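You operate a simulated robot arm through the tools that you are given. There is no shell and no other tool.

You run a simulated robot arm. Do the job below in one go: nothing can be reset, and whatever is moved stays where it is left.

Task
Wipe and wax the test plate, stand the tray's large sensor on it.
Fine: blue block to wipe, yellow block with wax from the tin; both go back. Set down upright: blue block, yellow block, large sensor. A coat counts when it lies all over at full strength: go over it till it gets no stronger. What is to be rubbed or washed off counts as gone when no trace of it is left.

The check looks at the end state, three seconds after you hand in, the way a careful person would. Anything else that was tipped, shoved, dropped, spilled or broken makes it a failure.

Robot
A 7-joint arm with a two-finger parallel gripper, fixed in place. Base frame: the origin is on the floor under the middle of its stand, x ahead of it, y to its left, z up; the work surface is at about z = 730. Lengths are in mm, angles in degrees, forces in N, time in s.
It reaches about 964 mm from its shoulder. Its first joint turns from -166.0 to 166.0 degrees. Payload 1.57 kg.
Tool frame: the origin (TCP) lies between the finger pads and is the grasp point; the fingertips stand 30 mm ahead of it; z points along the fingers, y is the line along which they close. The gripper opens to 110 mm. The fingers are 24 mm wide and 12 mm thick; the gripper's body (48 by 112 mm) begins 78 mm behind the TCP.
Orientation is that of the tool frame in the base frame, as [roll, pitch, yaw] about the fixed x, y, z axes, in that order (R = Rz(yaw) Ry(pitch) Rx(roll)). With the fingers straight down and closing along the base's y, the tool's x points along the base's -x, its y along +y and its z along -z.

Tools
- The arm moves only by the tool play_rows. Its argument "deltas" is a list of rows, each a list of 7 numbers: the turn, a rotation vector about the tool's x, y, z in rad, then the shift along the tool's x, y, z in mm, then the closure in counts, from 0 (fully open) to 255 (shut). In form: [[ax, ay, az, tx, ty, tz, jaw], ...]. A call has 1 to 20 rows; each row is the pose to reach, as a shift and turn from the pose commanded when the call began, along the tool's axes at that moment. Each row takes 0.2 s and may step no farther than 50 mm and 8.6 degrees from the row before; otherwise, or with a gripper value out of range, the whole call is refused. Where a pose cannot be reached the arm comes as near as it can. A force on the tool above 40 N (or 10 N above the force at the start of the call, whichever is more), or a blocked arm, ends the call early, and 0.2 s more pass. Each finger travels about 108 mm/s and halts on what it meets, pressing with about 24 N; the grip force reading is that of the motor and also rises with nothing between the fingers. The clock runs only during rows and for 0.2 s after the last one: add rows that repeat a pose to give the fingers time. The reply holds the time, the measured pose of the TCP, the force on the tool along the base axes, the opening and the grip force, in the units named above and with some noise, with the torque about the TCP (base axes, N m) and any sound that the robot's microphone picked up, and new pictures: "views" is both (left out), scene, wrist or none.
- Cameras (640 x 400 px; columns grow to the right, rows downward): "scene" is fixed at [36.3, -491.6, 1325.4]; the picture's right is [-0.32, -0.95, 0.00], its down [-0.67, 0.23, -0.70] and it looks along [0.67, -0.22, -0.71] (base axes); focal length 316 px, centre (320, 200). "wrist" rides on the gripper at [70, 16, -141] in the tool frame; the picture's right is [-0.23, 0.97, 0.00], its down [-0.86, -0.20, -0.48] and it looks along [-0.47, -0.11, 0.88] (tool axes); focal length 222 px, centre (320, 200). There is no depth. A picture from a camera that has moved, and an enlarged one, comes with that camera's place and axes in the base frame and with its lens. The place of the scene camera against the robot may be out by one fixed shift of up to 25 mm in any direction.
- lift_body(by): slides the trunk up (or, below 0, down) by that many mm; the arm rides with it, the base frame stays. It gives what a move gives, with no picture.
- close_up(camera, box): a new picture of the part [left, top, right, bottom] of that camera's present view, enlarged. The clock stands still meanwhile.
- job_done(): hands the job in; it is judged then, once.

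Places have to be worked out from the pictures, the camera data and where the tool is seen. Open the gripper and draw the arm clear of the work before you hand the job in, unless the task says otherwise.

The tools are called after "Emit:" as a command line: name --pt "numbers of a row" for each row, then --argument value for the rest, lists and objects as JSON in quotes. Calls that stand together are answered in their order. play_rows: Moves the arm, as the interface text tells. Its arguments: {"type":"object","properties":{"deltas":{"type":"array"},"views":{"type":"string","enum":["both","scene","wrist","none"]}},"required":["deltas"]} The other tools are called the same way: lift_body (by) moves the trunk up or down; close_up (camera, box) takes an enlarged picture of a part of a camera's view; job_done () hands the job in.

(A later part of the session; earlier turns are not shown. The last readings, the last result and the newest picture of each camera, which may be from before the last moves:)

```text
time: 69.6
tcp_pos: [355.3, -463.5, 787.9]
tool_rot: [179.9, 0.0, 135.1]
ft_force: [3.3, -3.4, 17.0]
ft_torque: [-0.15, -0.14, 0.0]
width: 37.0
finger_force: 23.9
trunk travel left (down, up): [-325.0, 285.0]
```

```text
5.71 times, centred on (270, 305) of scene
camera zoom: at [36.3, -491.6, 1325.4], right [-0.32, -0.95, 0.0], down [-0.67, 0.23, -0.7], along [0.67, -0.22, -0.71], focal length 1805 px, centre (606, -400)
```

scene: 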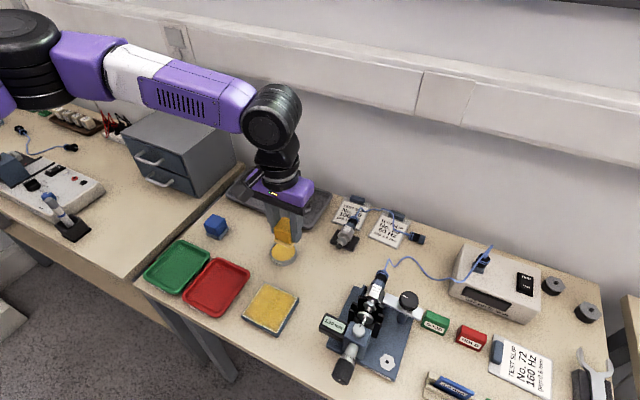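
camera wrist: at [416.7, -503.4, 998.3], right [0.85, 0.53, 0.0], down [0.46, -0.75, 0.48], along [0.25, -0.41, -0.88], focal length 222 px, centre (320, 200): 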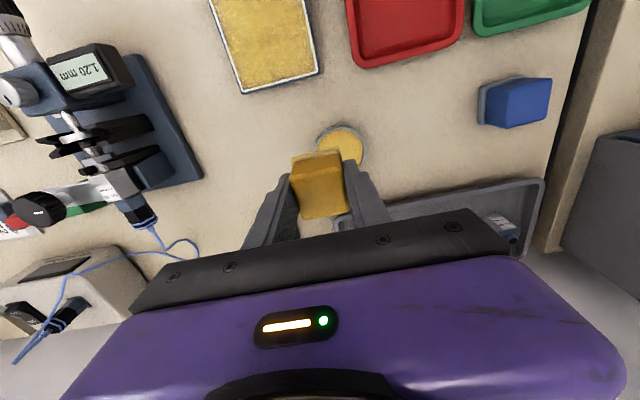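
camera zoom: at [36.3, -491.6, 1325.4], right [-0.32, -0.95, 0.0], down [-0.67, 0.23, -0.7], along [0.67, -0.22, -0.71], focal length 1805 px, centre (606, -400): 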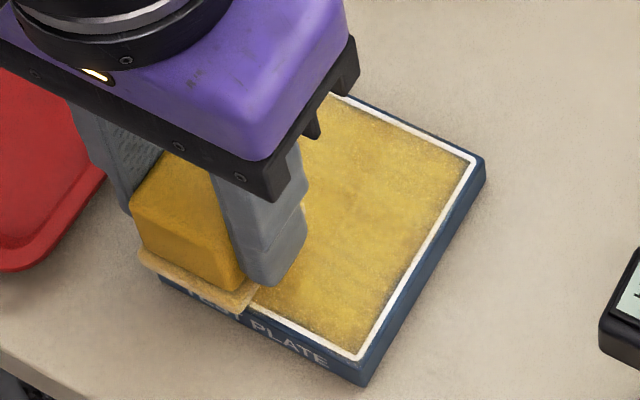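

Let me lift off and inspect the coat from both cameras.

Emit:
play_rows --pt "0 0 0 0 0 -10 255" --pt "0 0 0 0 0 -40 255" --pt "0 0 0 -30 -15 -70 255" --pt "0 0 0 -75 -25 -70 255" --pt "0 0 0 -120 -25 -70 255" --pt "0 0 0 -160 -25 -70 255" --pt "0 0 0 -160 -25 -70 255" --views "wrist"

Emit:
close_up --camera "scene" --box '[245, 282, 297, 330]'

Emit:
close_up --camera "wrist" --box '[190, 0, 350, 100]'

```text
time: 71.2
tcp_pos: [449.3, -595.8, 855.9]
tool_rot: [179.9, 0.0, 134.9]
ft_force: [-0.2, 1.3, 0.0]
ft_torque: [-0.02, -0.01, 0.0]
width: 36.8
finger_force: 24.2
trunk travel left (down, up): [-325.0, 285.0]
camera wrist: at [411.4, -535.0, 997.3], right [0.85, 0.53, 0.0], down [0.46, -0.75, 0.48], along [0.25, -0.41, -0.88], focal length 222 px, centre (320, 200)
```

wrist: 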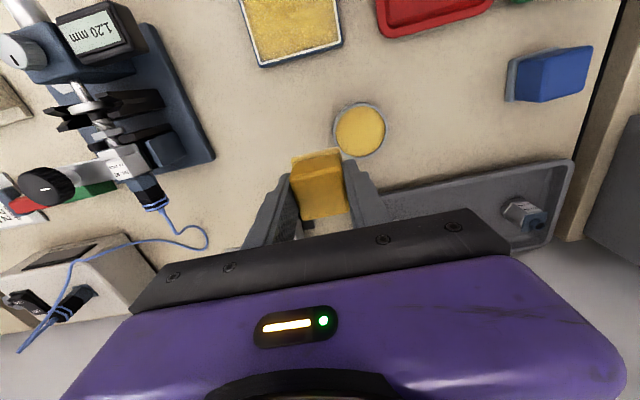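

```text
8.33 times, centred on (271, 306) of scene
camera zoom: at [36.3, -491.6, 1325.4], right [-0.32, -0.95, 0.0], down [-0.67, 0.23, -0.7], along [0.67, -0.22, -0.71], focal length 2632 px, centre (728, -683)
```

zoom: 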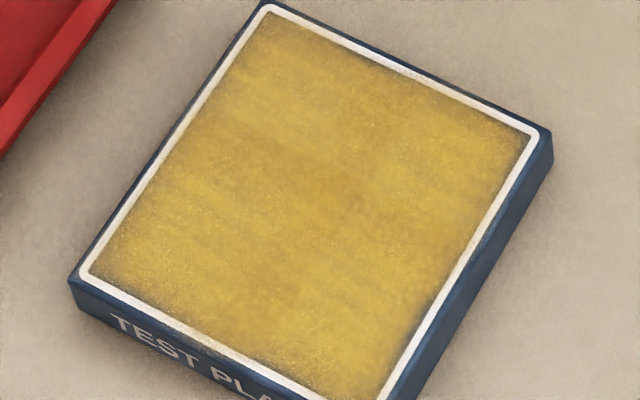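

```text
4.00 times, centred on (270, 50) of wrist
camera zoom: at [411.4, -535.0, 997.3], right [0.85, 0.53, 0.0], down [0.46, -0.75, 0.48], along [0.25, -0.41, -0.88], focal length 888 px, centre (520, 800)
```

zoom: 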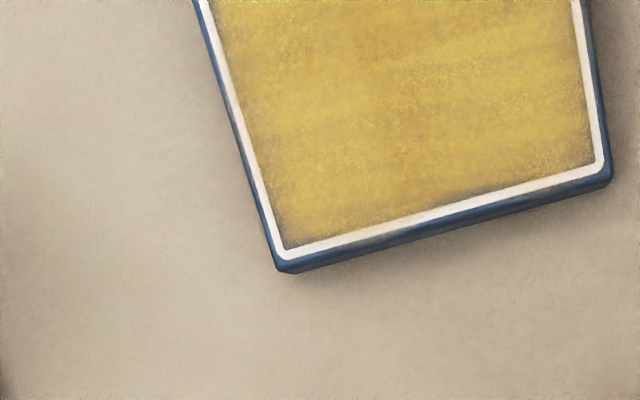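

The coat looks nearly uniform with slight fading right at the border. I'll recharge once more and repeat full passes to see whether it still gets stronger.

Emit:
play_rows --pt "0 0 0 5 23 0 255" --pt "0 0 0 10.1 45.5 0 255" --pt "0 0 0 10.1 45.5 35 255" --pt "0 0 0 10.1 45.5 57 255" --pt "0 0 0 10.1 45.5 66 255" --pt "0 0 0 10.1 45.5 69.3 255" --pt "0 0 0 10.1 45.5 69.3 255" --pt "0 0 0 10.1 45.5 69.3 255" --pt "0 0 0 10.1 45.5 69.3 255" --views "none"

```text
time: 73.2
tcp_pos: [475.8, -555.8, 788.3]
tool_rot: [179.9, 0.0, 135.0]
ft_force: [0.8, 1.5, 8.2]
ft_torque: [0.05, -0.02, 0.01]
width: 36.9
finger_force: 24.0
trunk travel left (down, up): [-325.0, 285.0]
```

Recharged at 8 N. Back to the plate for a perimeter loop reaching slightly further over the edge.

Emit:
play_rows --pt "0 0 0 0 0 -5 255" --pt "0 0 0 0 0 -20 255" --pt "0 0 0 30 -22 -45 255" --pt "0 0 0 65 -47 -45 255" --pt "0 0 0 97.9 -72.5 -45 255" --pt "0 0 0 97.9 -72.5 -15 255" --pt "0 0 0 97.9 -72.5 -3 255" --pt "0 0 0 97.9 -72.5 0.3 255" --pt "0 0 0 97.9 -54.5 0.3 255" --pt "0 0 0 97.9 -36.5 0.3 255" --pt "0 0 0 97.9 -18.5 0.3 255" --pt "0 0 0 115.9 -18.5 0.45 255" --pt "0 0 0 133.9 -18.5 0.6 255" --pt "0 0 0 151.9 -18.5 0.7 255" --pt "0 0 0 151.9 -36.5 0.7 255" --pt "0 0 0 151.9 -54.5 0.7 255" --pt "0 0 0 151.9 -72.5 0.7 255" --pt "0 0 0 133.9 -72.5 0.6 255" --pt "0 0 0 115.9 -72.5 0.45 255" --pt "0 0 0 97.9 -72.5 0.3 255" --views "none"

Emit:
play_rows --pt "0 0 0 0 18 0 255" --pt "0 0 0 0 36 0 255" --pt "0 0 0 0 54 0 255" --pt "0 0 0 14 54 0.1 255" --pt "0 0 0 14 36 0.1 255" --pt "0 0 0 14 18 0.1 255" --pt "0 0 0 14 0 0.1 255" --pt "0 0 0 27 0 0.2 255" --pt "0 0 0 27 18 0.2 255" --pt "0 0 0 27 36 0.2 255" --pt "0 0 0 27 54 0.2 255" --pt "0 0 0 40 54 0.3 255" --pt "0 0 0 40 36 0.3 255" --pt "0 0 0 40 18 0.3 255" --pt "0 0 0 40 0 0.3 255" --pt "0 0 0 54 0 0.4 255" --pt "0 0 0 54 18 0.4 255" --pt "0 0 0 54 36 0.4 255" --pt "0 0 0 54 54 0.4 255" --pt "0 0 0 54 54 0.4 255" --views "none"

Emit:
close_up --camera "scene" --box '[245, 282, 297, 330]'

```text
time: 77.4
tcp_pos: [354.7, -537.3, 788.6]
tool_rot: [-180.0, 0.0, 135.0]
ft_force: [-2.0, 2.1, 12.2]
ft_torque: [0.15, 0.09, 0.0]
width: 37.1
finger_force: 24.6
trunk travel left (down, up): [-325.0, 285.0]
```

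```text
time: 81.6
tcp_pos: [354.6, -461.1, 786.9]
tool_rot: [-179.9, -0.1, 134.8]
ft_force: [-6.0, -5.2, 21.8]
ft_torque: [-0.14, 0.13, -0.03]
width: 37.1
finger_force: 24.2
trunk travel left (down, up): [-325.0, 285.0]
```

```text
8.33 times, centred on (271, 306) of scene
camera zoom: at [36.3, -491.6, 1325.4], right [-0.32, -0.95, 0.0], down [-0.67, 0.23, -0.7], along [0.67, -0.22, -0.71], focal length 2632 px, centre (728, -683)
```

zoom: 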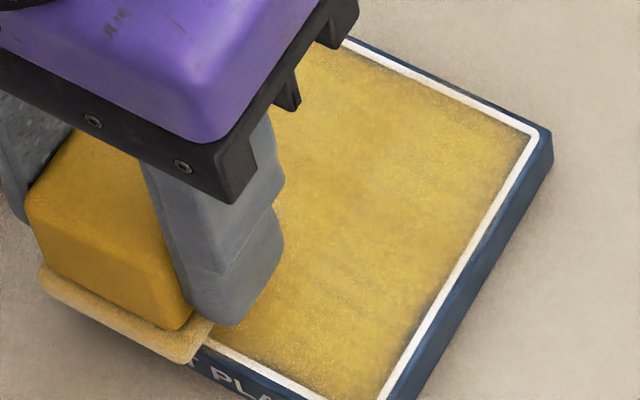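

Another inspection from the same viewpoint as before, to compare coat strength.

Emit:
play_rows --pt "0 0 0 0 0 -10 255" --pt "0 0 0 0 0 -40 255" --pt "0 0 0 -30 -15 -70 255" --pt "0 0 0 -75 -27 -70 255" --pt "0 0 0 -120 -27 -70 255" --pt "0 0 0 -162 -27 -70 255" --pt "0 0 0 -162 -27 -70 255" --views "scene"

Emit:
close_up --camera "scene" --box '[245, 282, 297, 330]'

Emit:
close_up --camera "wrist" --box '[190, 0, 350, 100]'

Emit:
close_up --camera "scene" --box '[256, 284, 284, 304]'

Emit:
close_up --camera "scene" --box '[244, 308, 284, 336]'

```text
time: 83.2
tcp_pos: [451.2, -596.2, 856.6]
tool_rot: [-179.9, 0.0, 134.8]
ft_force: [-0.5, -0.2, -0.5]
ft_torque: [0.02, -0.01, -0.02]
width: 36.9
finger_force: 24.4
trunk travel left (down, up): [-325.0, 285.0]
```

scene: 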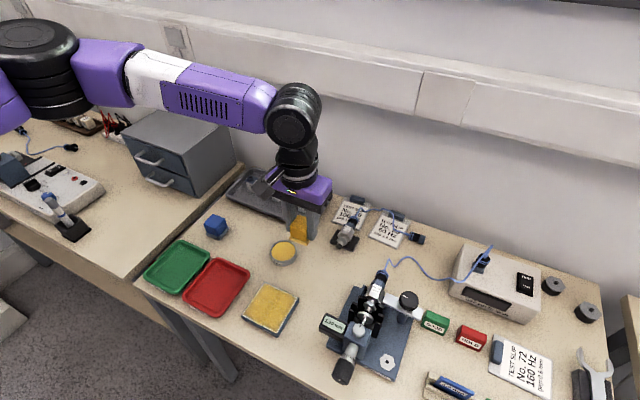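

```text
8.33 times, centred on (271, 306) of scene
camera zoom: at [36.3, -491.6, 1325.4], right [-0.32, -0.95, 0.0], down [-0.67, 0.23, -0.7], along [0.67, -0.22, -0.71], focal length 2632 px, centre (728, -683)
```

zoom: 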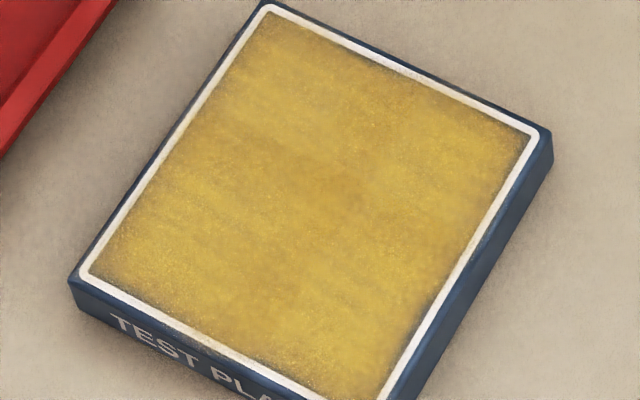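

```text
4.00 times, centred on (270, 50) of wrist
camera zoom: at [412.4, -534.5, 997.3], right [0.85, 0.53, 0.0], down [0.46, -0.75, 0.48], along [0.25, -0.41, -0.88], focal length 888 px, centre (520, 800)
```

zoom: 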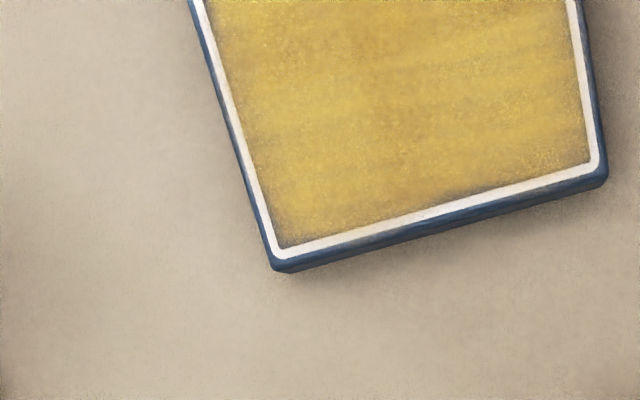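

```text
16.00 times, centred on (270, 294) of scene
camera zoom: at [36.3, -491.6, 1325.4], right [-0.32, -0.95, 0.0], down [-0.67, 0.23, -0.7], along [0.67, -0.22, -0.71], focal length 5054 px, centre (1120, -1304)
```

zoom: 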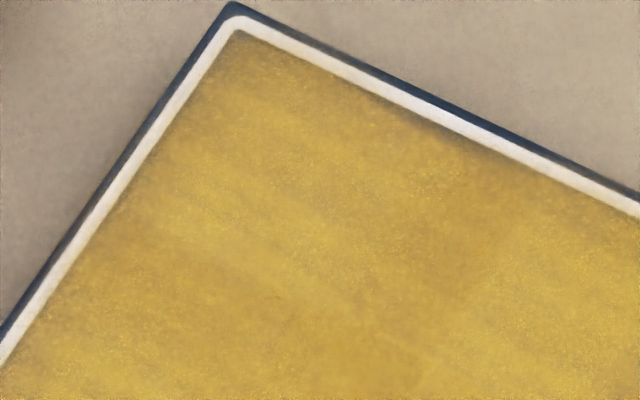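

```text
14.29 times, centred on (264, 322) of scene
camera zoom: at [36.3, -491.6, 1325.4], right [-0.32, -0.95, 0.0], down [-0.67, 0.23, -0.7], along [0.67, -0.22, -0.71], focal length 4513 px, centre (1120, -1543)
```

zoom: 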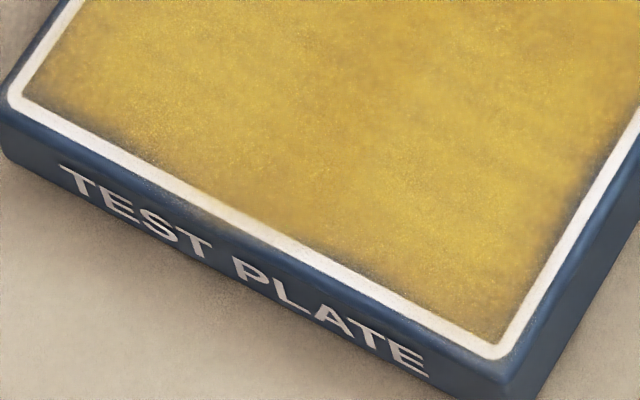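

The coat is unchanged from the previous inspection, including the thin fade at the border, so it has reached full strength everywhere. Now I return the yellow block above its original spot.

Emit:
play_rows --pt "0 0 -0.019 6.3 34 0 255" --pt "0 0 -0.038 12.7 68.5 0 255" --pt "0 0 -0.056 19 103 0 255" --pt "0 0 -0.075 25.3 137.1 0 255" --pt "0 0 -0.075 25.3 137.1 35 255" --pt "0 0 -0.075 25.3 137.1 65 255" --pt "0 0 -0.075 25.3 137.1 75 255" --pt "0 0 -0.075 25.3 137.1 75 255" --views "wrist"

Emit:
close_up --camera "scene" --box '[210, 205, 306, 265]'

Emit:
close_up --camera "scene" --box '[220, 270, 320, 340]'

```text
time: 85.0
tcp_pos: [529.0, -478.9, 781.6]
tool_rot: [-180.0, -0.1, 139.3]
ft_force: [1.0, 0.6, -0.3]
ft_torque: [0.0, 0.0, 0.01]
width: 37.1
finger_force: 24.2
trunk travel left (down, up): [-325.0, 285.0]
camera wrist: at [486.6, -422.6, 922.2], right [0.81, 0.59, 0.0], down [0.52, -0.71, 0.48], along [0.28, -0.39, -0.88], focal length 222 px, centre (320, 200)
```

wrist: 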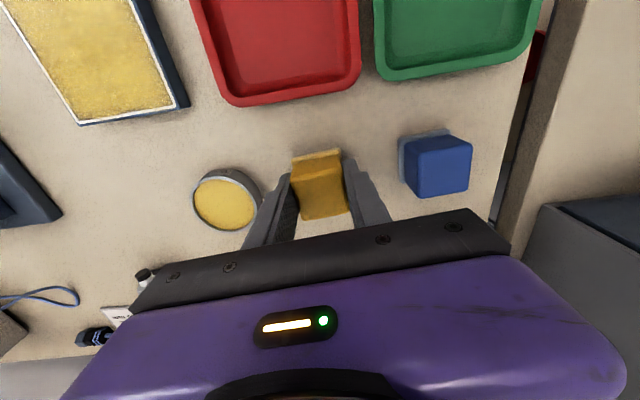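

```text
6.67 times, centred on (258, 235) of scene
camera zoom: at [36.3, -491.6, 1325.4], right [-0.32, -0.95, 0.0], down [-0.67, 0.23, -0.7], along [0.67, -0.22, -0.71], focal length 2106 px, centre (733, -33)
```

zoom: 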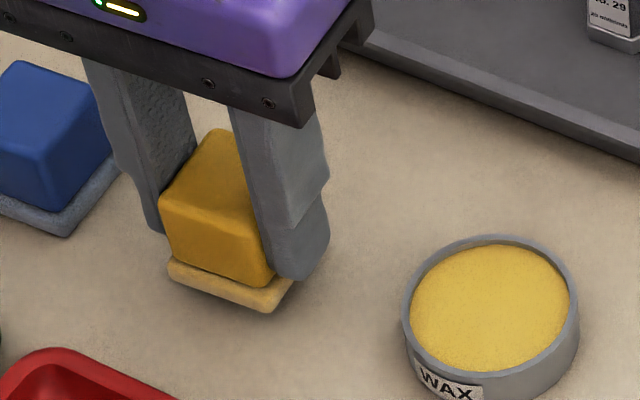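

```text
5.71 times, centred on (270, 305) of scene
camera zoom: at [36.3, -491.6, 1325.4], right [-0.32, -0.95, 0.0], down [-0.67, 0.23, -0.7], along [0.67, -0.22, -0.71], focal length 1805 px, centre (606, -400)
```

zoom: 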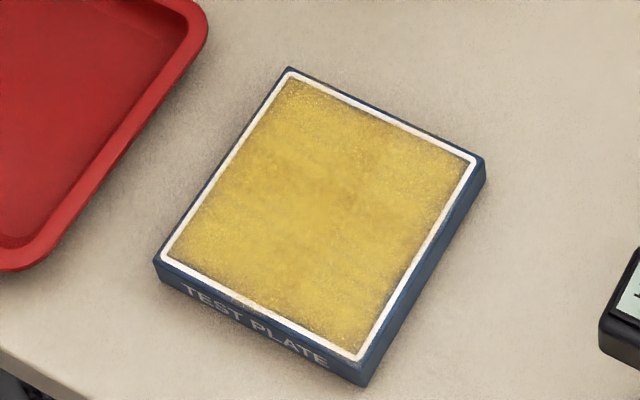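

Plate coat is even. I lower the yellow block until it touches the table.

Emit:
play_rows --pt "0 0 0 0 0 5 255" --pt "0 0 0 0 0 8.5 255" --pt "0 0 0 0 0 9.7 255" --pt "0 0 0 0 0 9.7 255" --views "none"

Emit:
play_rows --pt "0 0 0 0 0 0.6 255" --pt "0 0 0 0 0 0.6 255" --views "none"

Emit:
play_rows --pt "0 0 0 0 0 0.5 255" --pt "0 0 0 0 0 0.5 255" --views "none"

```text
time: 86.0
tcp_pos: [530.7, -479.7, 771.1]
tool_rot: [-179.9, 0.0, 139.2]
ft_force: [-0.4, -0.2, -0.7]
ft_torque: [-0.01, -0.01, 0.01]
width: 36.9
finger_force: 24.2
trunk travel left (down, up): [-325.0, 285.0]
```

```text
time: 86.6
tcp_pos: [529.9, -480.0, 772.0]
tool_rot: [180.0, 0.0, 139.3]
ft_force: [0.1, 0.1, -0.6]
ft_torque: [0.01, -0.01, -0.01]
width: 36.9
finger_force: 23.9
trunk travel left (down, up): [-325.0, 285.0]
```

```text
time: 87.2
tcp_pos: [529.6, -479.7, 771.8]
tool_rot: [180.0, 0.0, 139.2]
ft_force: [1.3, 0.3, 0.6]
ft_torque: [0.02, 0.02, 0.0]
width: 36.8
finger_force: 24.1
trunk travel left (down, up): [-325.0, 285.0]
```

Emit:
play_rows --pt "0 0 0 0 0 0.4 255" --pt "0 0 0 0 0 0.4 255" --views "none"

```text
time: 87.8
tcp_pos: [530.1, -480.2, 771.1]
tool_rot: [180.0, 0.0, 139.3]
ft_force: [-0.2, 1.7, 4.6]
ft_torque: [0.06, 0.01, -0.04]
width: 37.1
finger_force: 24.3
trunk travel left (down, up): [-325.0, 285.0]
```

The yellow block is on the table (4.6 N). I open to 66 mm and rise straight up.

Emit:
play_rows --pt "0 0 0 0 0 -0.2 255" --pt "0 0 0 0 0 -0.2 150" --pt "0 0 0 0 0 -0.2 102" --pt "0 0 0 0 0 -0.2 102" --pt "0 0 0 0 0 -20 102" --pt "0 0 0 0 0 -60 102" --pt "0 0 0 0 0 -100 102" --pt "0 0 0 0 0 -100 102" --views "both"

Emit:
close_up --camera "scene" --box '[190, 200, 310, 275]'

Emit:
close_up --camera "wrist" --box '[270, 190, 440, 270]'

```text
time: 89.6
tcp_pos: [529.1, -479.6, 868.9]
tool_rot: [-180.0, 0.0, 139.3]
ft_force: [-0.5, 0.3, 0.1]
ft_torque: [-0.03, 0.02, 0.02]
width: 66.2
finger_force: 0.1
trunk travel left (down, up): [-325.0, 285.0]
camera wrist: at [486.5, -422.2, 1011.1], right [0.81, 0.59, 0.0], down [0.52, -0.71, 0.48], along [0.28, -0.39, -0.88], focal length 222 px, centre (320, 200)
```

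scene: 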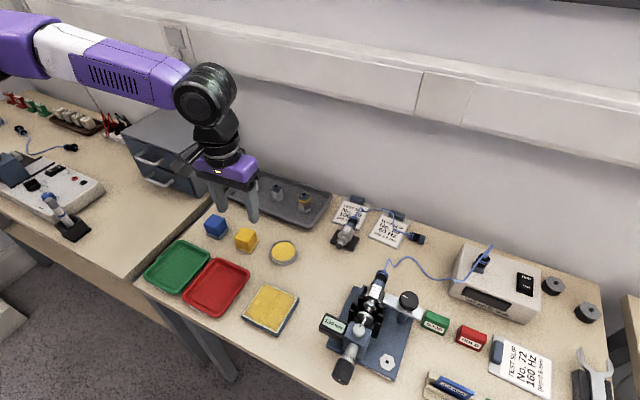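
wrist: 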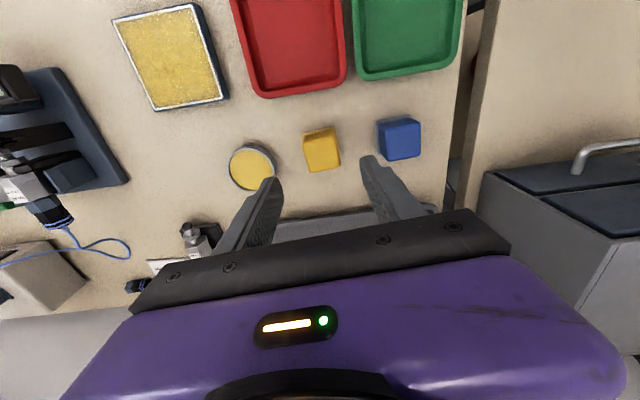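

```text
5.33 times, centred on (250, 238) of scene
camera zoom: at [36.3, -491.6, 1325.4], right [-0.32, -0.95, 0.0], down [-0.67, 0.23, -0.7], along [0.67, -0.22, -0.71], focal length 1685 px, centre (693, 0)
```

zoom: 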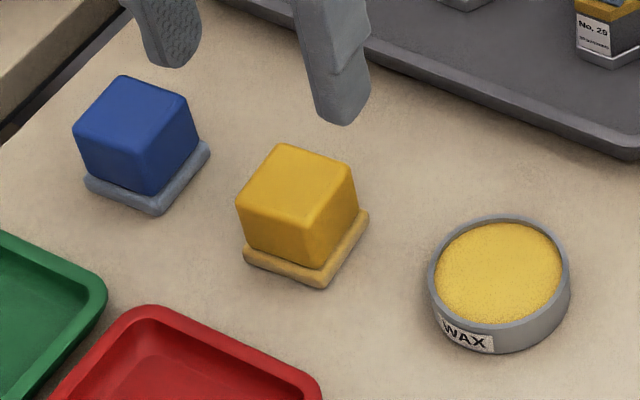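

```text
3.76 times, centred on (355, 230) of wrist
camera zoom: at [486.5, -422.2, 1011.1], right [0.81, 0.59, 0.0], down [0.52, -0.71, 0.48], along [0.28, -0.39, -0.88], focal length 836 px, centre (188, 87)
```

zoom: 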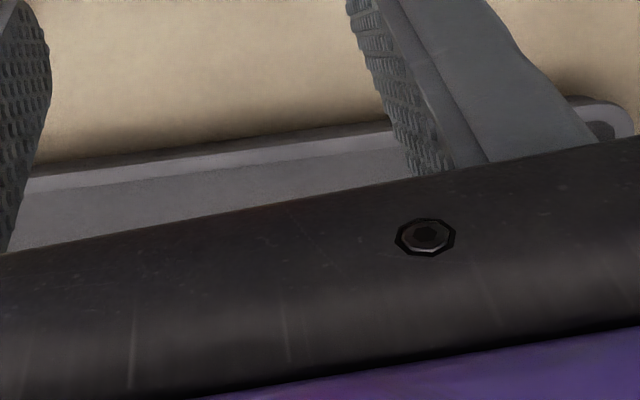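

Both blocks are upright in place. Next I rise and move over the tray's large sensor (No. 29), estimated near (603,-645), to view it from above.

Emit:
play_rows --pt "0 0 0.0 0 0 -40 102" --pt "0 0 0.015 -33 -15 -60 102" --pt "0 0 0.03 -66 -31 -79 102" --pt "0 0 0.045 -99 -46 -79 102" --pt "0 0 0.06 -132 -62 -79 102" --pt "0 0 0.075 -163.4 -77.2 -79 102" --pt "0 0 0.075 -163.4 -77.2 -79 102" --views "both"

Emit:
close_up --camera "wrist" --box '[240, 90, 400, 190]'

```text
time: 91.2
tcp_pos: [602.8, -646.0, 950.6]
tool_rot: [179.9, 0.0, 134.8]
ft_force: [0.5, 0.1, 0.6]
ft_torque: [0.0, 0.01, -0.02]
width: 66.3
finger_force: 0.0
trunk travel left (down, up): [-325.0, 285.0]
camera wrist: at [564.2, -585.2, 1090.5], right [0.85, 0.53, 0.0], down [0.46, -0.75, 0.48], along [0.25, -0.41, -0.88], focal length 222 px, centre (320, 200)
```

scene: 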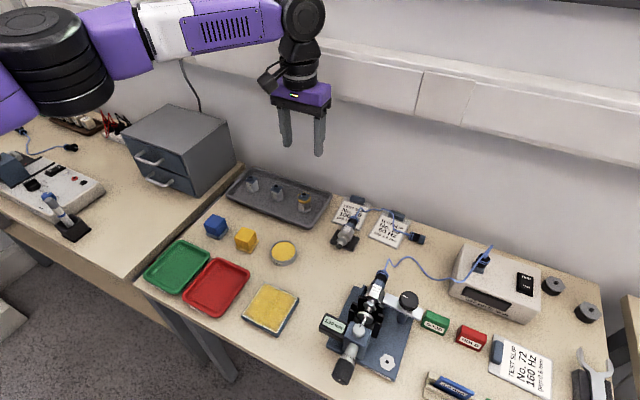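
wrist: 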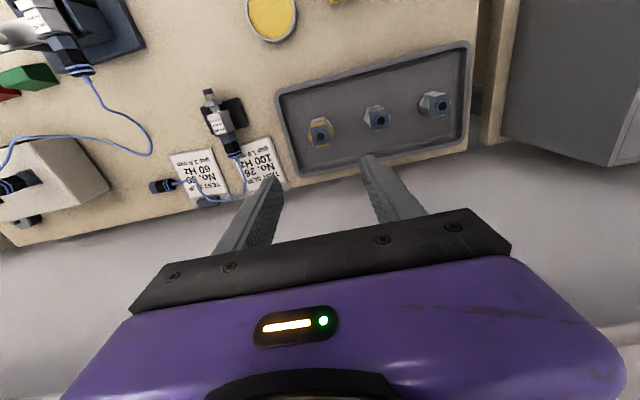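

```text
4.00 times, centred on (320, 140) of wrist
camera zoom: at [564.2, -585.2, 1090.5], right [0.85, 0.53, 0.0], down [0.46, -0.75, 0.48], along [0.25, -0.41, -0.88], focal length 888 px, centre (320, 440)
```

zoom: 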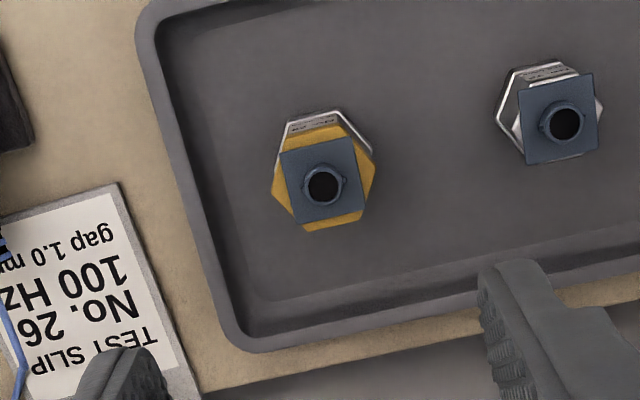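

Good view of the sensor from above; I'll zoom in on it for hexagon orientation and size.

Emit:
close_up --camera "wrist" --box '[300, 110, 348, 140]'

Emit:
close_up --camera "scene" --box '[286, 182, 326, 217]'

Emit:
close_up --camera "wrist" --box '[260, 40, 480, 180]'

```text
13.33 times, centred on (324, 125) of wrist
camera zoom: at [564.2, -585.2, 1090.5], right [0.85, 0.53, 0.0], down [0.46, -0.75, 0.48], along [0.25, -0.41, -0.88], focal length 2962 px, centre (267, 1200)
```

zoom: 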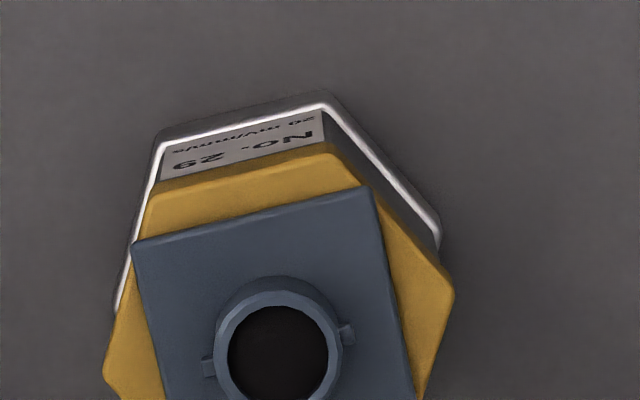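

```text
11.43 times, centred on (306, 200) of scene
camera zoom: at [36.3, -491.6, 1325.4], right [-0.32, -0.95, 0.0], down [-0.67, 0.23, -0.7], along [0.67, -0.22, -0.71], focal length 3610 px, centre (480, 206)
```

zoom: 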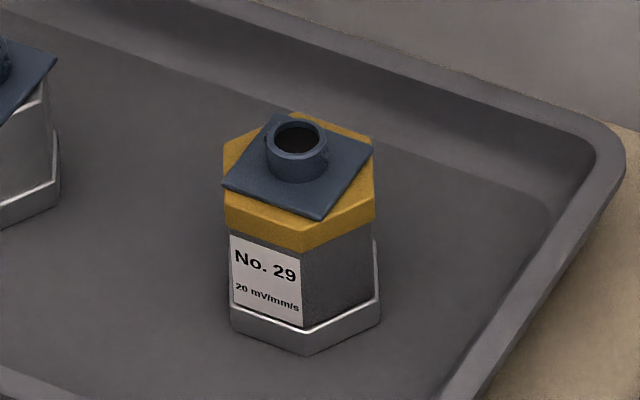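

```text
2.86 times, centred on (370, 110) of wrist
camera zoom: at [564.2, -585.2, 1090.5], right [0.85, 0.53, 0.0], down [0.46, -0.75, 0.48], along [0.25, -0.41, -0.88], focal length 635 px, centre (177, 457)
```

zoom: 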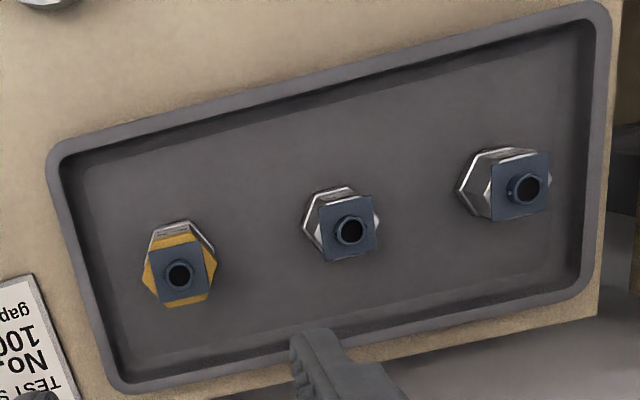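

The hexagon's flats face tool ±x and ±60°, so I need yaw 165 (or 105) to close on flats; sensor axis ≈ (601.7,-643.7), top ≈ 781. I'll check the wall trunking and tray surroundings before descending.

Emit:
close_up --camera "scene" --box '[210, 20, 450, 240]'

Emit:
close_up --camera "wrist" --box '[180, 60, 500, 260]'

```text
1.82 times, centred on (330, 130) of scene
camera zoom: at [36.3, -491.6, 1325.4], right [-0.32, -0.95, 0.0], down [-0.67, 0.23, -0.7], along [0.67, -0.22, -0.71], focal length 574 px, centre (302, 327)
```

zoom: 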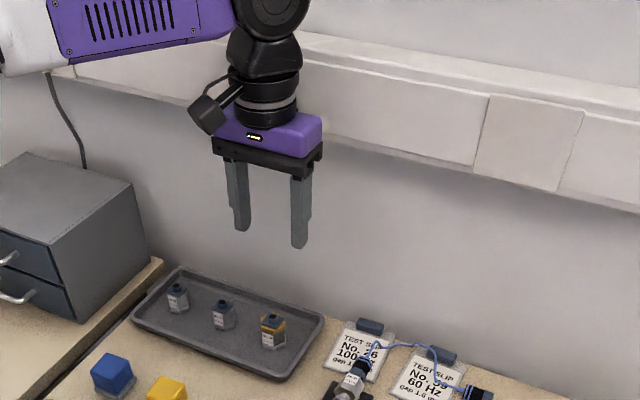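

```text
2.00 times, centred on (340, 160) of wrist
camera zoom: at [564.2, -585.2, 1090.5], right [0.85, 0.53, 0.0], down [0.46, -0.75, 0.48], along [0.25, -0.41, -0.88], focal length 444 px, centre (280, 280)
```

zoom: 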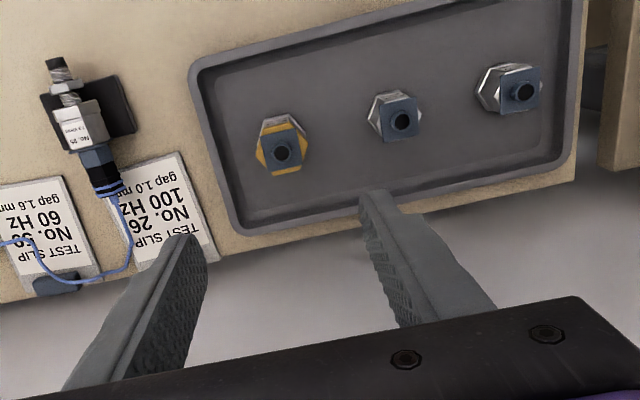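

The trunking's lower edge is around z≈1010, well above where the gripper body will be. I'll turn to yaw 165, correct about 2 mm toward the sensor axis, narrow the jaws to ~54 mm, and come down to z≈860.

Emit:
play_rows --pt "0 0 -0.131 0.5 0.3 0 120" --pt "0 0 -0.262 1 0.6 0 130" --pt "0 0 -0.393 1.5 0.9 0 130" --pt "0 0 -0.524 1.9 1.1 0 130" --pt "0 0 -0.524 1.9 1.1 30 130" --pt "0 0 -0.524 1.9 1.1 60 130" --pt "0 0 -0.524 1.9 1.1 90 130" --pt "0 0 -0.524 1.9 1.1 90 130" --views "both"

Emit:
close_up --camera "wrist" --box '[240, 90, 400, 190]'

Emit:
close_up --camera "scene" --box '[210, 20, 450, 240]'

```text
time: 93.0
tcp_pos: [603.1, -642.6, 860.4]
tool_rot: [180.0, 0.1, 165.0]
ft_force: [0.5, -0.3, -0.1]
ft_torque: [0.01, 0.01, 0.03]
width: 54.3
finger_force: 0.0
trunk travel left (down, up): [-325.0, 285.0]
camera wrist: at [538.6, -609.8, 1000.8], right [0.47, 0.88, 0.0], down [0.77, -0.41, 0.48], along [0.42, -0.23, -0.88], focal length 222 px, centre (320, 200)
```

scene: 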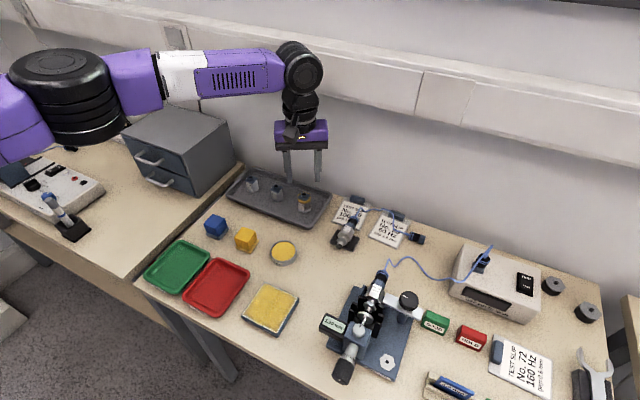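
wrist: 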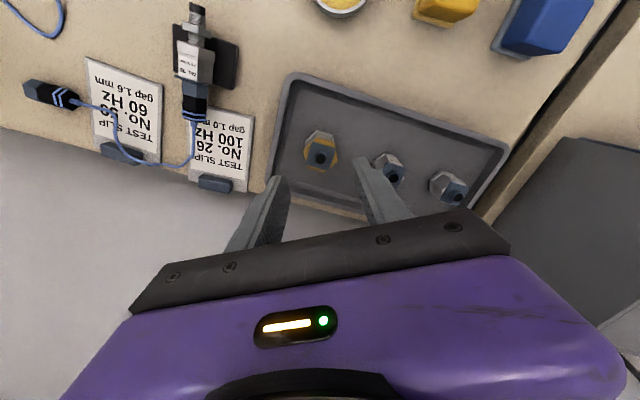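

```text
4.00 times, centred on (320, 140) of wrist
camera zoom: at [538.6, -609.8, 1000.8], right [0.47, 0.88, 0.0], down [0.77, -0.41, 0.48], along [0.42, -0.23, -0.88], focal length 888 px, centre (320, 440)
```

zoom: 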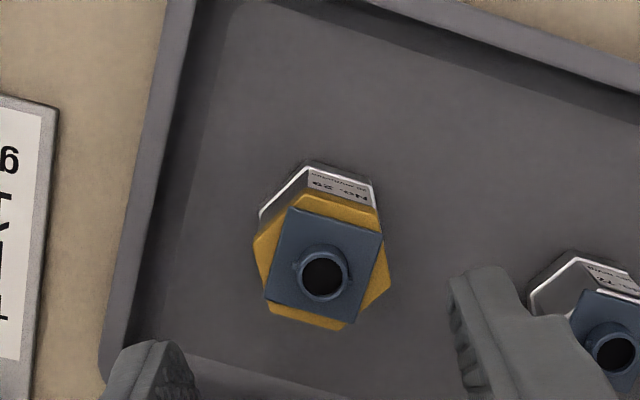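

```text
1.82 times, centred on (330, 130) of scene
camera zoom: at [36.3, -491.6, 1325.4], right [-0.32, -0.95, 0.0], down [-0.67, 0.23, -0.7], along [0.67, -0.22, -0.71], focal length 574 px, centre (302, 327)
```

zoom: 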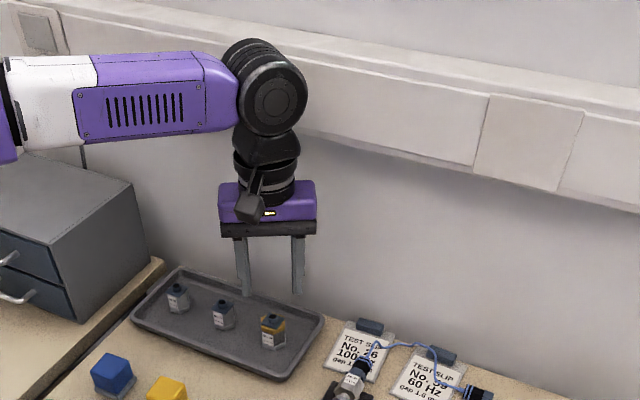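

Well centred now. I'll zoom in tightly to check that the flats are parallel to the fingers.

Emit:
close_up --camera "wrist" --box '[296, 126, 344, 176]'

```text
8.00 times, centred on (320, 151) of wrist
camera zoom: at [538.6, -609.8, 1000.8], right [0.47, 0.88, 0.0], down [0.77, -0.41, 0.48], along [0.42, -0.23, -0.88], focal length 1777 px, centre (320, 592)
```

zoom: 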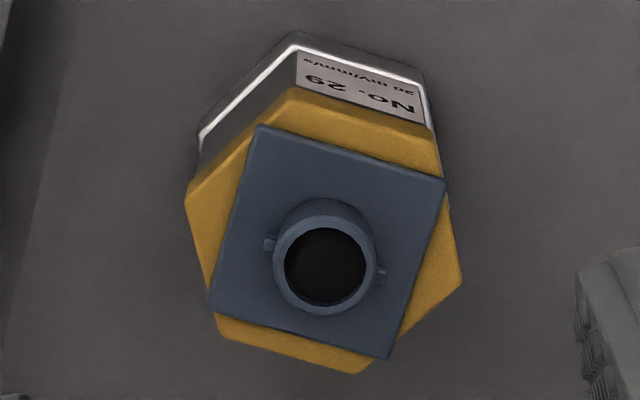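

Flats are parallel to the fingers within ~1°, 33 mm across, centre off by about 0.6 mm. I correct that and descend to z≈775 with jaws at 54 mm.

Emit:
play_rows --pt "0 0 0 0.6 0.5 20 130" --pt "0 0 0 0.6 0.5 45 130" --pt "0 0 0 0.6 0.5 65 130" --pt "0 0 0 0.6 0.5 78 130" --pt "0 0 0 0.6 0.5 84.5 130" --pt "0 0 0 0.6 0.5 84.5 130" --views "both"

Emit:
close_up --camera "wrist" --box '[240, 130, 400, 230]'

Emit:
close_up --camera "scene" --box '[266, 170, 346, 220]'

```text
time: 94.4
tcp_pos: [601.6, -641.8, 775.7]
tool_rot: [-180.0, 0.0, 165.0]
ft_force: [0.1, 0.6, 0.7]
ft_torque: [0.01, 0.01, -0.04]
width: 53.9
finger_force: 0.1
trunk travel left (down, up): [-325.0, 285.0]
camera wrist: at [538.1, -609.4, 916.6], right [0.47, 0.88, 0.0], down [0.77, -0.41, 0.48], along [0.42, -0.23, -0.88], focal length 222 px, centre (320, 200)
```

scene: 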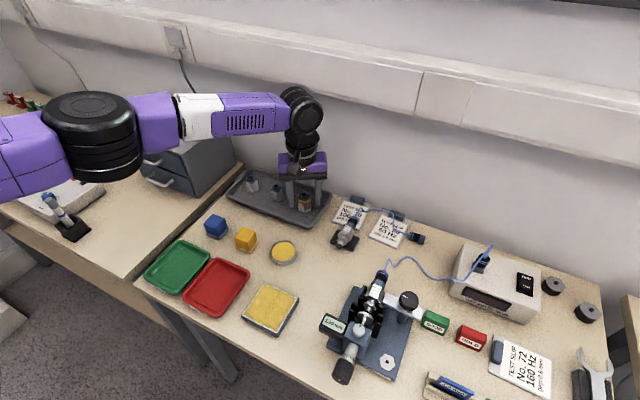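
wrist: 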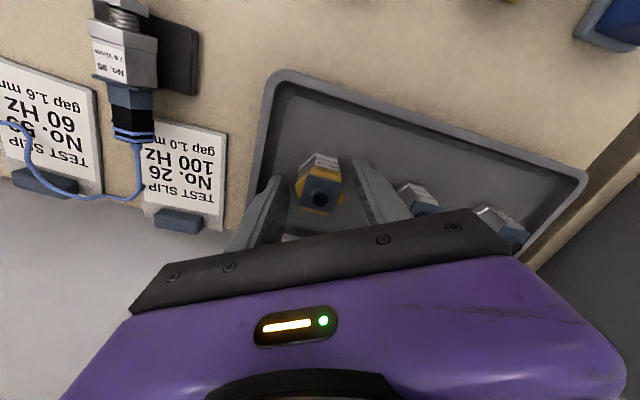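

```text
4.00 times, centred on (320, 180) of wrist
camera zoom: at [538.1, -609.4, 916.6], right [0.47, 0.88, 0.0], down [0.77, -0.41, 0.48], along [0.42, -0.23, -0.88], focal length 888 px, centre (320, 280)
```

zoom: 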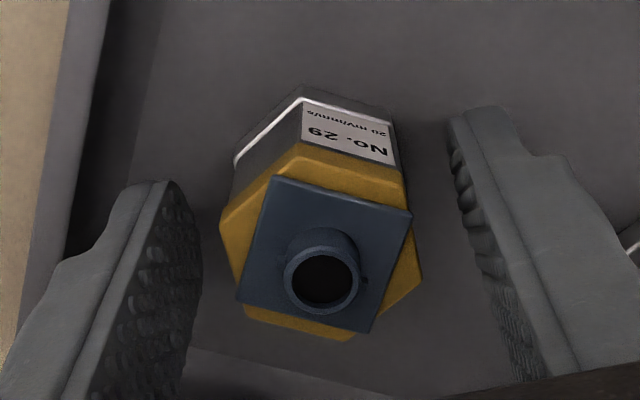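

```text
8.00 times, centred on (306, 195) of scene
camera zoom: at [36.3, -491.6, 1325.4], right [-0.32, -0.95, 0.0], down [-0.67, 0.23, -0.7], along [0.67, -0.22, -0.71], focal length 2527 px, centre (432, 240)
```

zoom: 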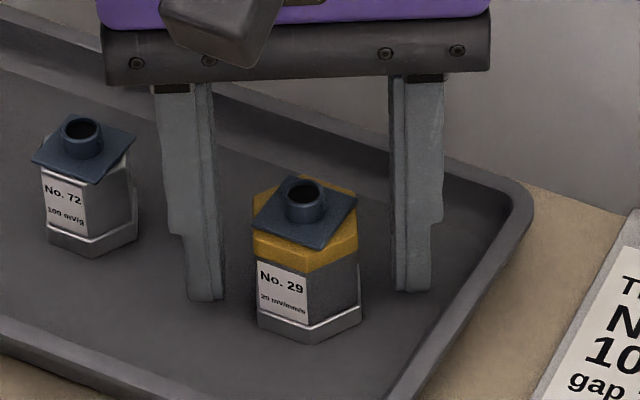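

Fingers straddle the sensor with equal clearance and clear of the tray walls and No. 72. I'll close gradually.

Emit:
play_rows --pt "0 0 0 0 0 0 155" --pt "0 0 0 0 0 0 172" --pt "0 0 0 0 0 0 200" --pt "0 0 0 0 0 0 255" --pt "0 0 0 0 0 0 255" --pt "0 0 0 0 0 0 255" --views "none"

Emit:
close_up --camera "wrist" --box '[240, 130, 400, 230]'

Emit:
close_up --camera "scene" --box '[266, 170, 346, 220]'

```text
time: 95.8
tcp_pos: [602.1, -643.2, 776.9]
tool_rot: [-180.0, -0.1, 165.0]
ft_force: [0.1, 0.0, 0.3]
ft_torque: [-0.01, 0.0, 0.03]
width: 33.4
finger_force: 24.2
trunk travel left (down, up): [-325.0, 285.0]
```

```text
4.00 times, centred on (320, 180) of wrist
camera zoom: at [538.1, -609.4, 916.6], right [0.47, 0.88, 0.0], down [0.77, -0.41, 0.48], along [0.42, -0.23, -0.88], focal length 888 px, centre (320, 280)
```

zoom: 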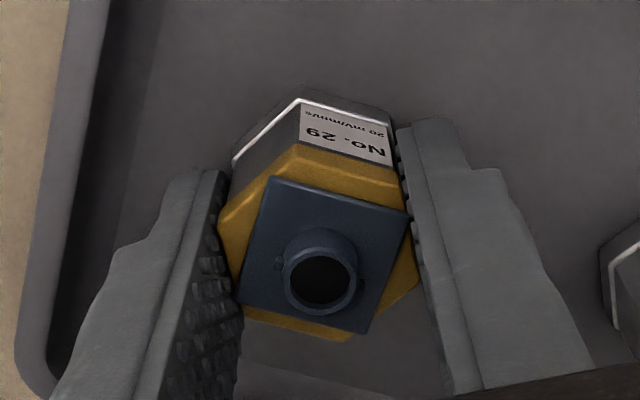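

```text
8.00 times, centred on (306, 195) of scene
camera zoom: at [36.3, -491.6, 1325.4], right [-0.32, -0.95, 0.0], down [-0.67, 0.23, -0.7], along [0.67, -0.22, -0.71], focal length 2527 px, centre (432, 240)
```

zoom: 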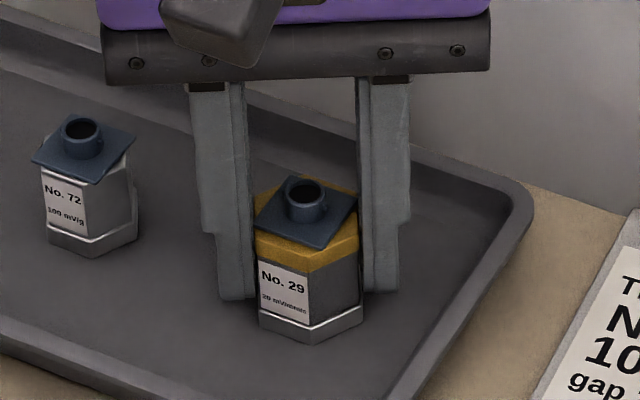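

Held at 33.4 mm with 24 N; the sensor hasn't tilted. I lift a bit first and check that it hangs straight.

Emit:
play_rows --pt "0 0 0 0 0 -4 255" --pt "0 0 0 0 0 -15 255" --pt "0 0 0 0 0 -40 255" --pt "0 0 0 0 0 -75 255" --pt "0 0 0 0 0 -95 255" --pt "0 0 0 0 0 -95 255" --views "both"

Emit:
close_up --camera "scene" --box '[250, 130, 346, 220]'

Emit:
close_up --camera "wrist" --box '[240, 130, 400, 230]'

```text
time: 97.2
tcp_pos: [602.1, -643.4, 870.0]
tool_rot: [179.9, -0.1, 165.0]
ft_force: [0.2, -0.2, -1.0]
ft_torque: [0.02, -0.01, 0.02]
width: 33.7
finger_force: 24.0
trunk travel left (down, up): [-325.0, 285.0]
camera wrist: at [538.0, -609.7, 1011.4], right [0.47, 0.88, 0.0], down [0.77, -0.41, 0.48], along [0.42, -0.23, -0.88], focal length 222 px, centre (320, 200)
```

scene: 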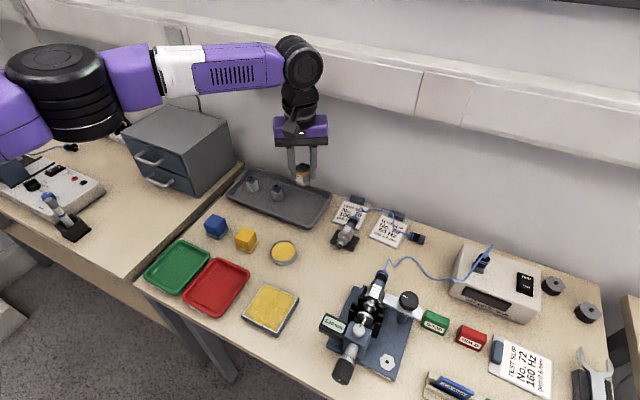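
wrist: 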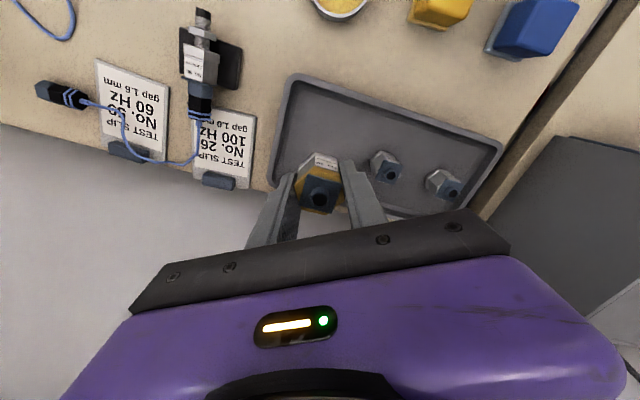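

```text
4.44 times, centred on (298, 175) of scene
camera zoom: at [36.3, -491.6, 1325.4], right [-0.32, -0.95, 0.0], down [-0.67, 0.23, -0.7], along [0.67, -0.22, -0.71], focal length 1404 px, centre (418, 311)
```

zoom: 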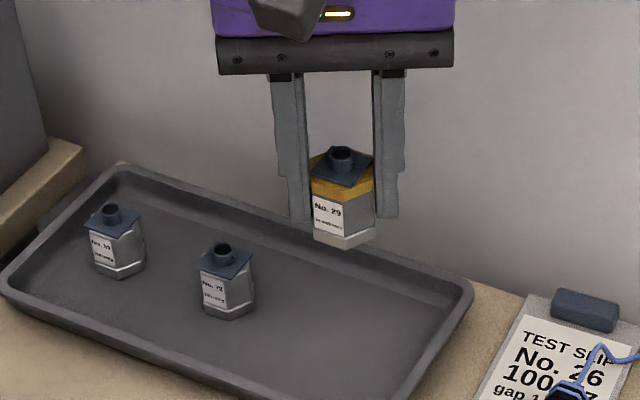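

```text
4.00 times, centred on (320, 180) of wrist
camera zoom: at [538.0, -609.7, 1011.4], right [0.47, 0.88, 0.0], down [0.77, -0.41, 0.48], along [0.42, -0.23, -0.88], focal length 888 px, centre (320, 280)
```

zoom: 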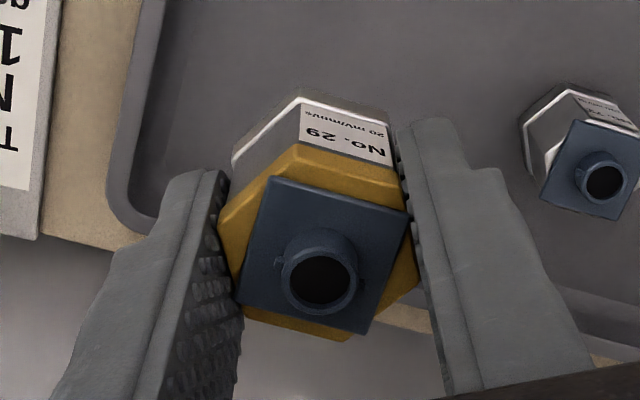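

The sensor hangs straight in the jaws. I carry it over to the plate centre at constant height, then lower to about 20 mm above the plate and check.

Emit:
play_rows --pt "0 0 0 22 6 0 255" --pt "0 0 0 60.4 16.4 0 255" --pt "0 0 0 104.3 28.3 0 255" --pt "0 0 0 148.2 40.2 0 255" --pt "0 0 0 192.1 52.1 0 255" --pt "0 0 0 233.2 63.2 0 255" --pt "0 0 0 260.7 70.7 0 255" --pt "0 0 0 274.4 74.4 0 255" --pt "0 0 0 274.4 74.4 30 255" --pt "0 0 0 274.4 74.4 55 255" --pt "0 0 0 274.4 74.4 60 255" --pt "0 0 0 274.4 74.4 60 255" --views "both"

Emit:
close_up --camera "scene" --box '[220, 250, 340, 340]'

Emit:
close_up --camera "wrist" --box '[200, 80, 440, 230]'

```text
time: 99.8
tcp_pos: [356.7, -500.0, 810.6]
tool_rot: [-179.9, -0.1, 165.1]
ft_force: [0.8, -0.2, -1.6]
ft_torque: [0.02, -0.01, -0.03]
width: 33.5
finger_force: 24.4
trunk travel left (down, up): [-325.0, 285.0]
camera wrist: at [292.5, -466.6, 950.9], right [0.47, 0.88, 0.0], down [0.77, -0.41, 0.48], along [0.42, -0.23, -0.88], focal length 222 px, centre (320, 200)
```

scene: 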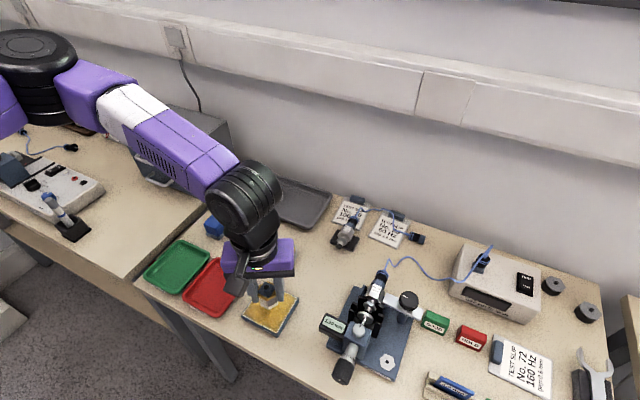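
wrist: 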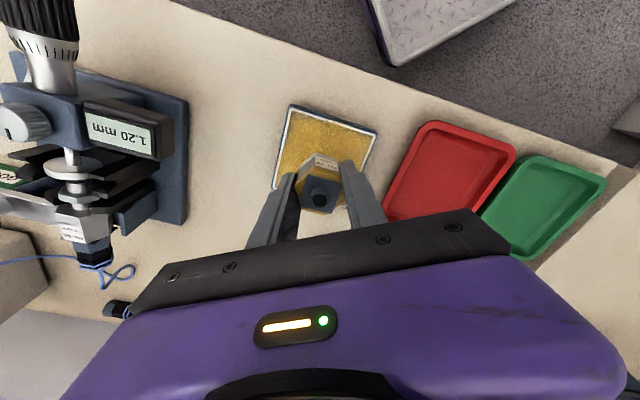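

```text
4.44 times, centred on (280, 295) of scene
camera zoom: at [36.3, -491.6, 1325.4], right [-0.32, -0.95, 0.0], down [-0.67, 0.23, -0.7], along [0.67, -0.22, -0.71], focal length 1404 px, centre (498, -222)
```

zoom: 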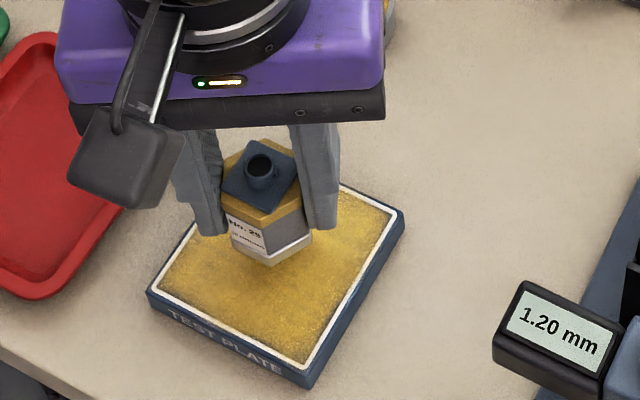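

```text
2.67 times, centred on (320, 155) of wrist
camera zoom: at [292.5, -466.6, 950.9], right [0.47, 0.88, 0.0], down [0.77, -0.41, 0.48], along [0.42, -0.23, -0.88], focal length 592 px, centre (320, 320)
```

zoom: 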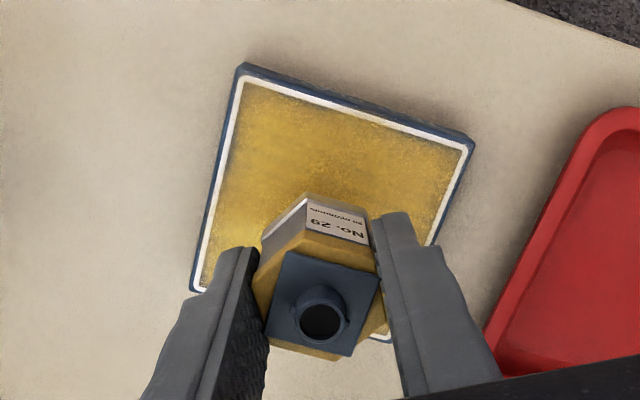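

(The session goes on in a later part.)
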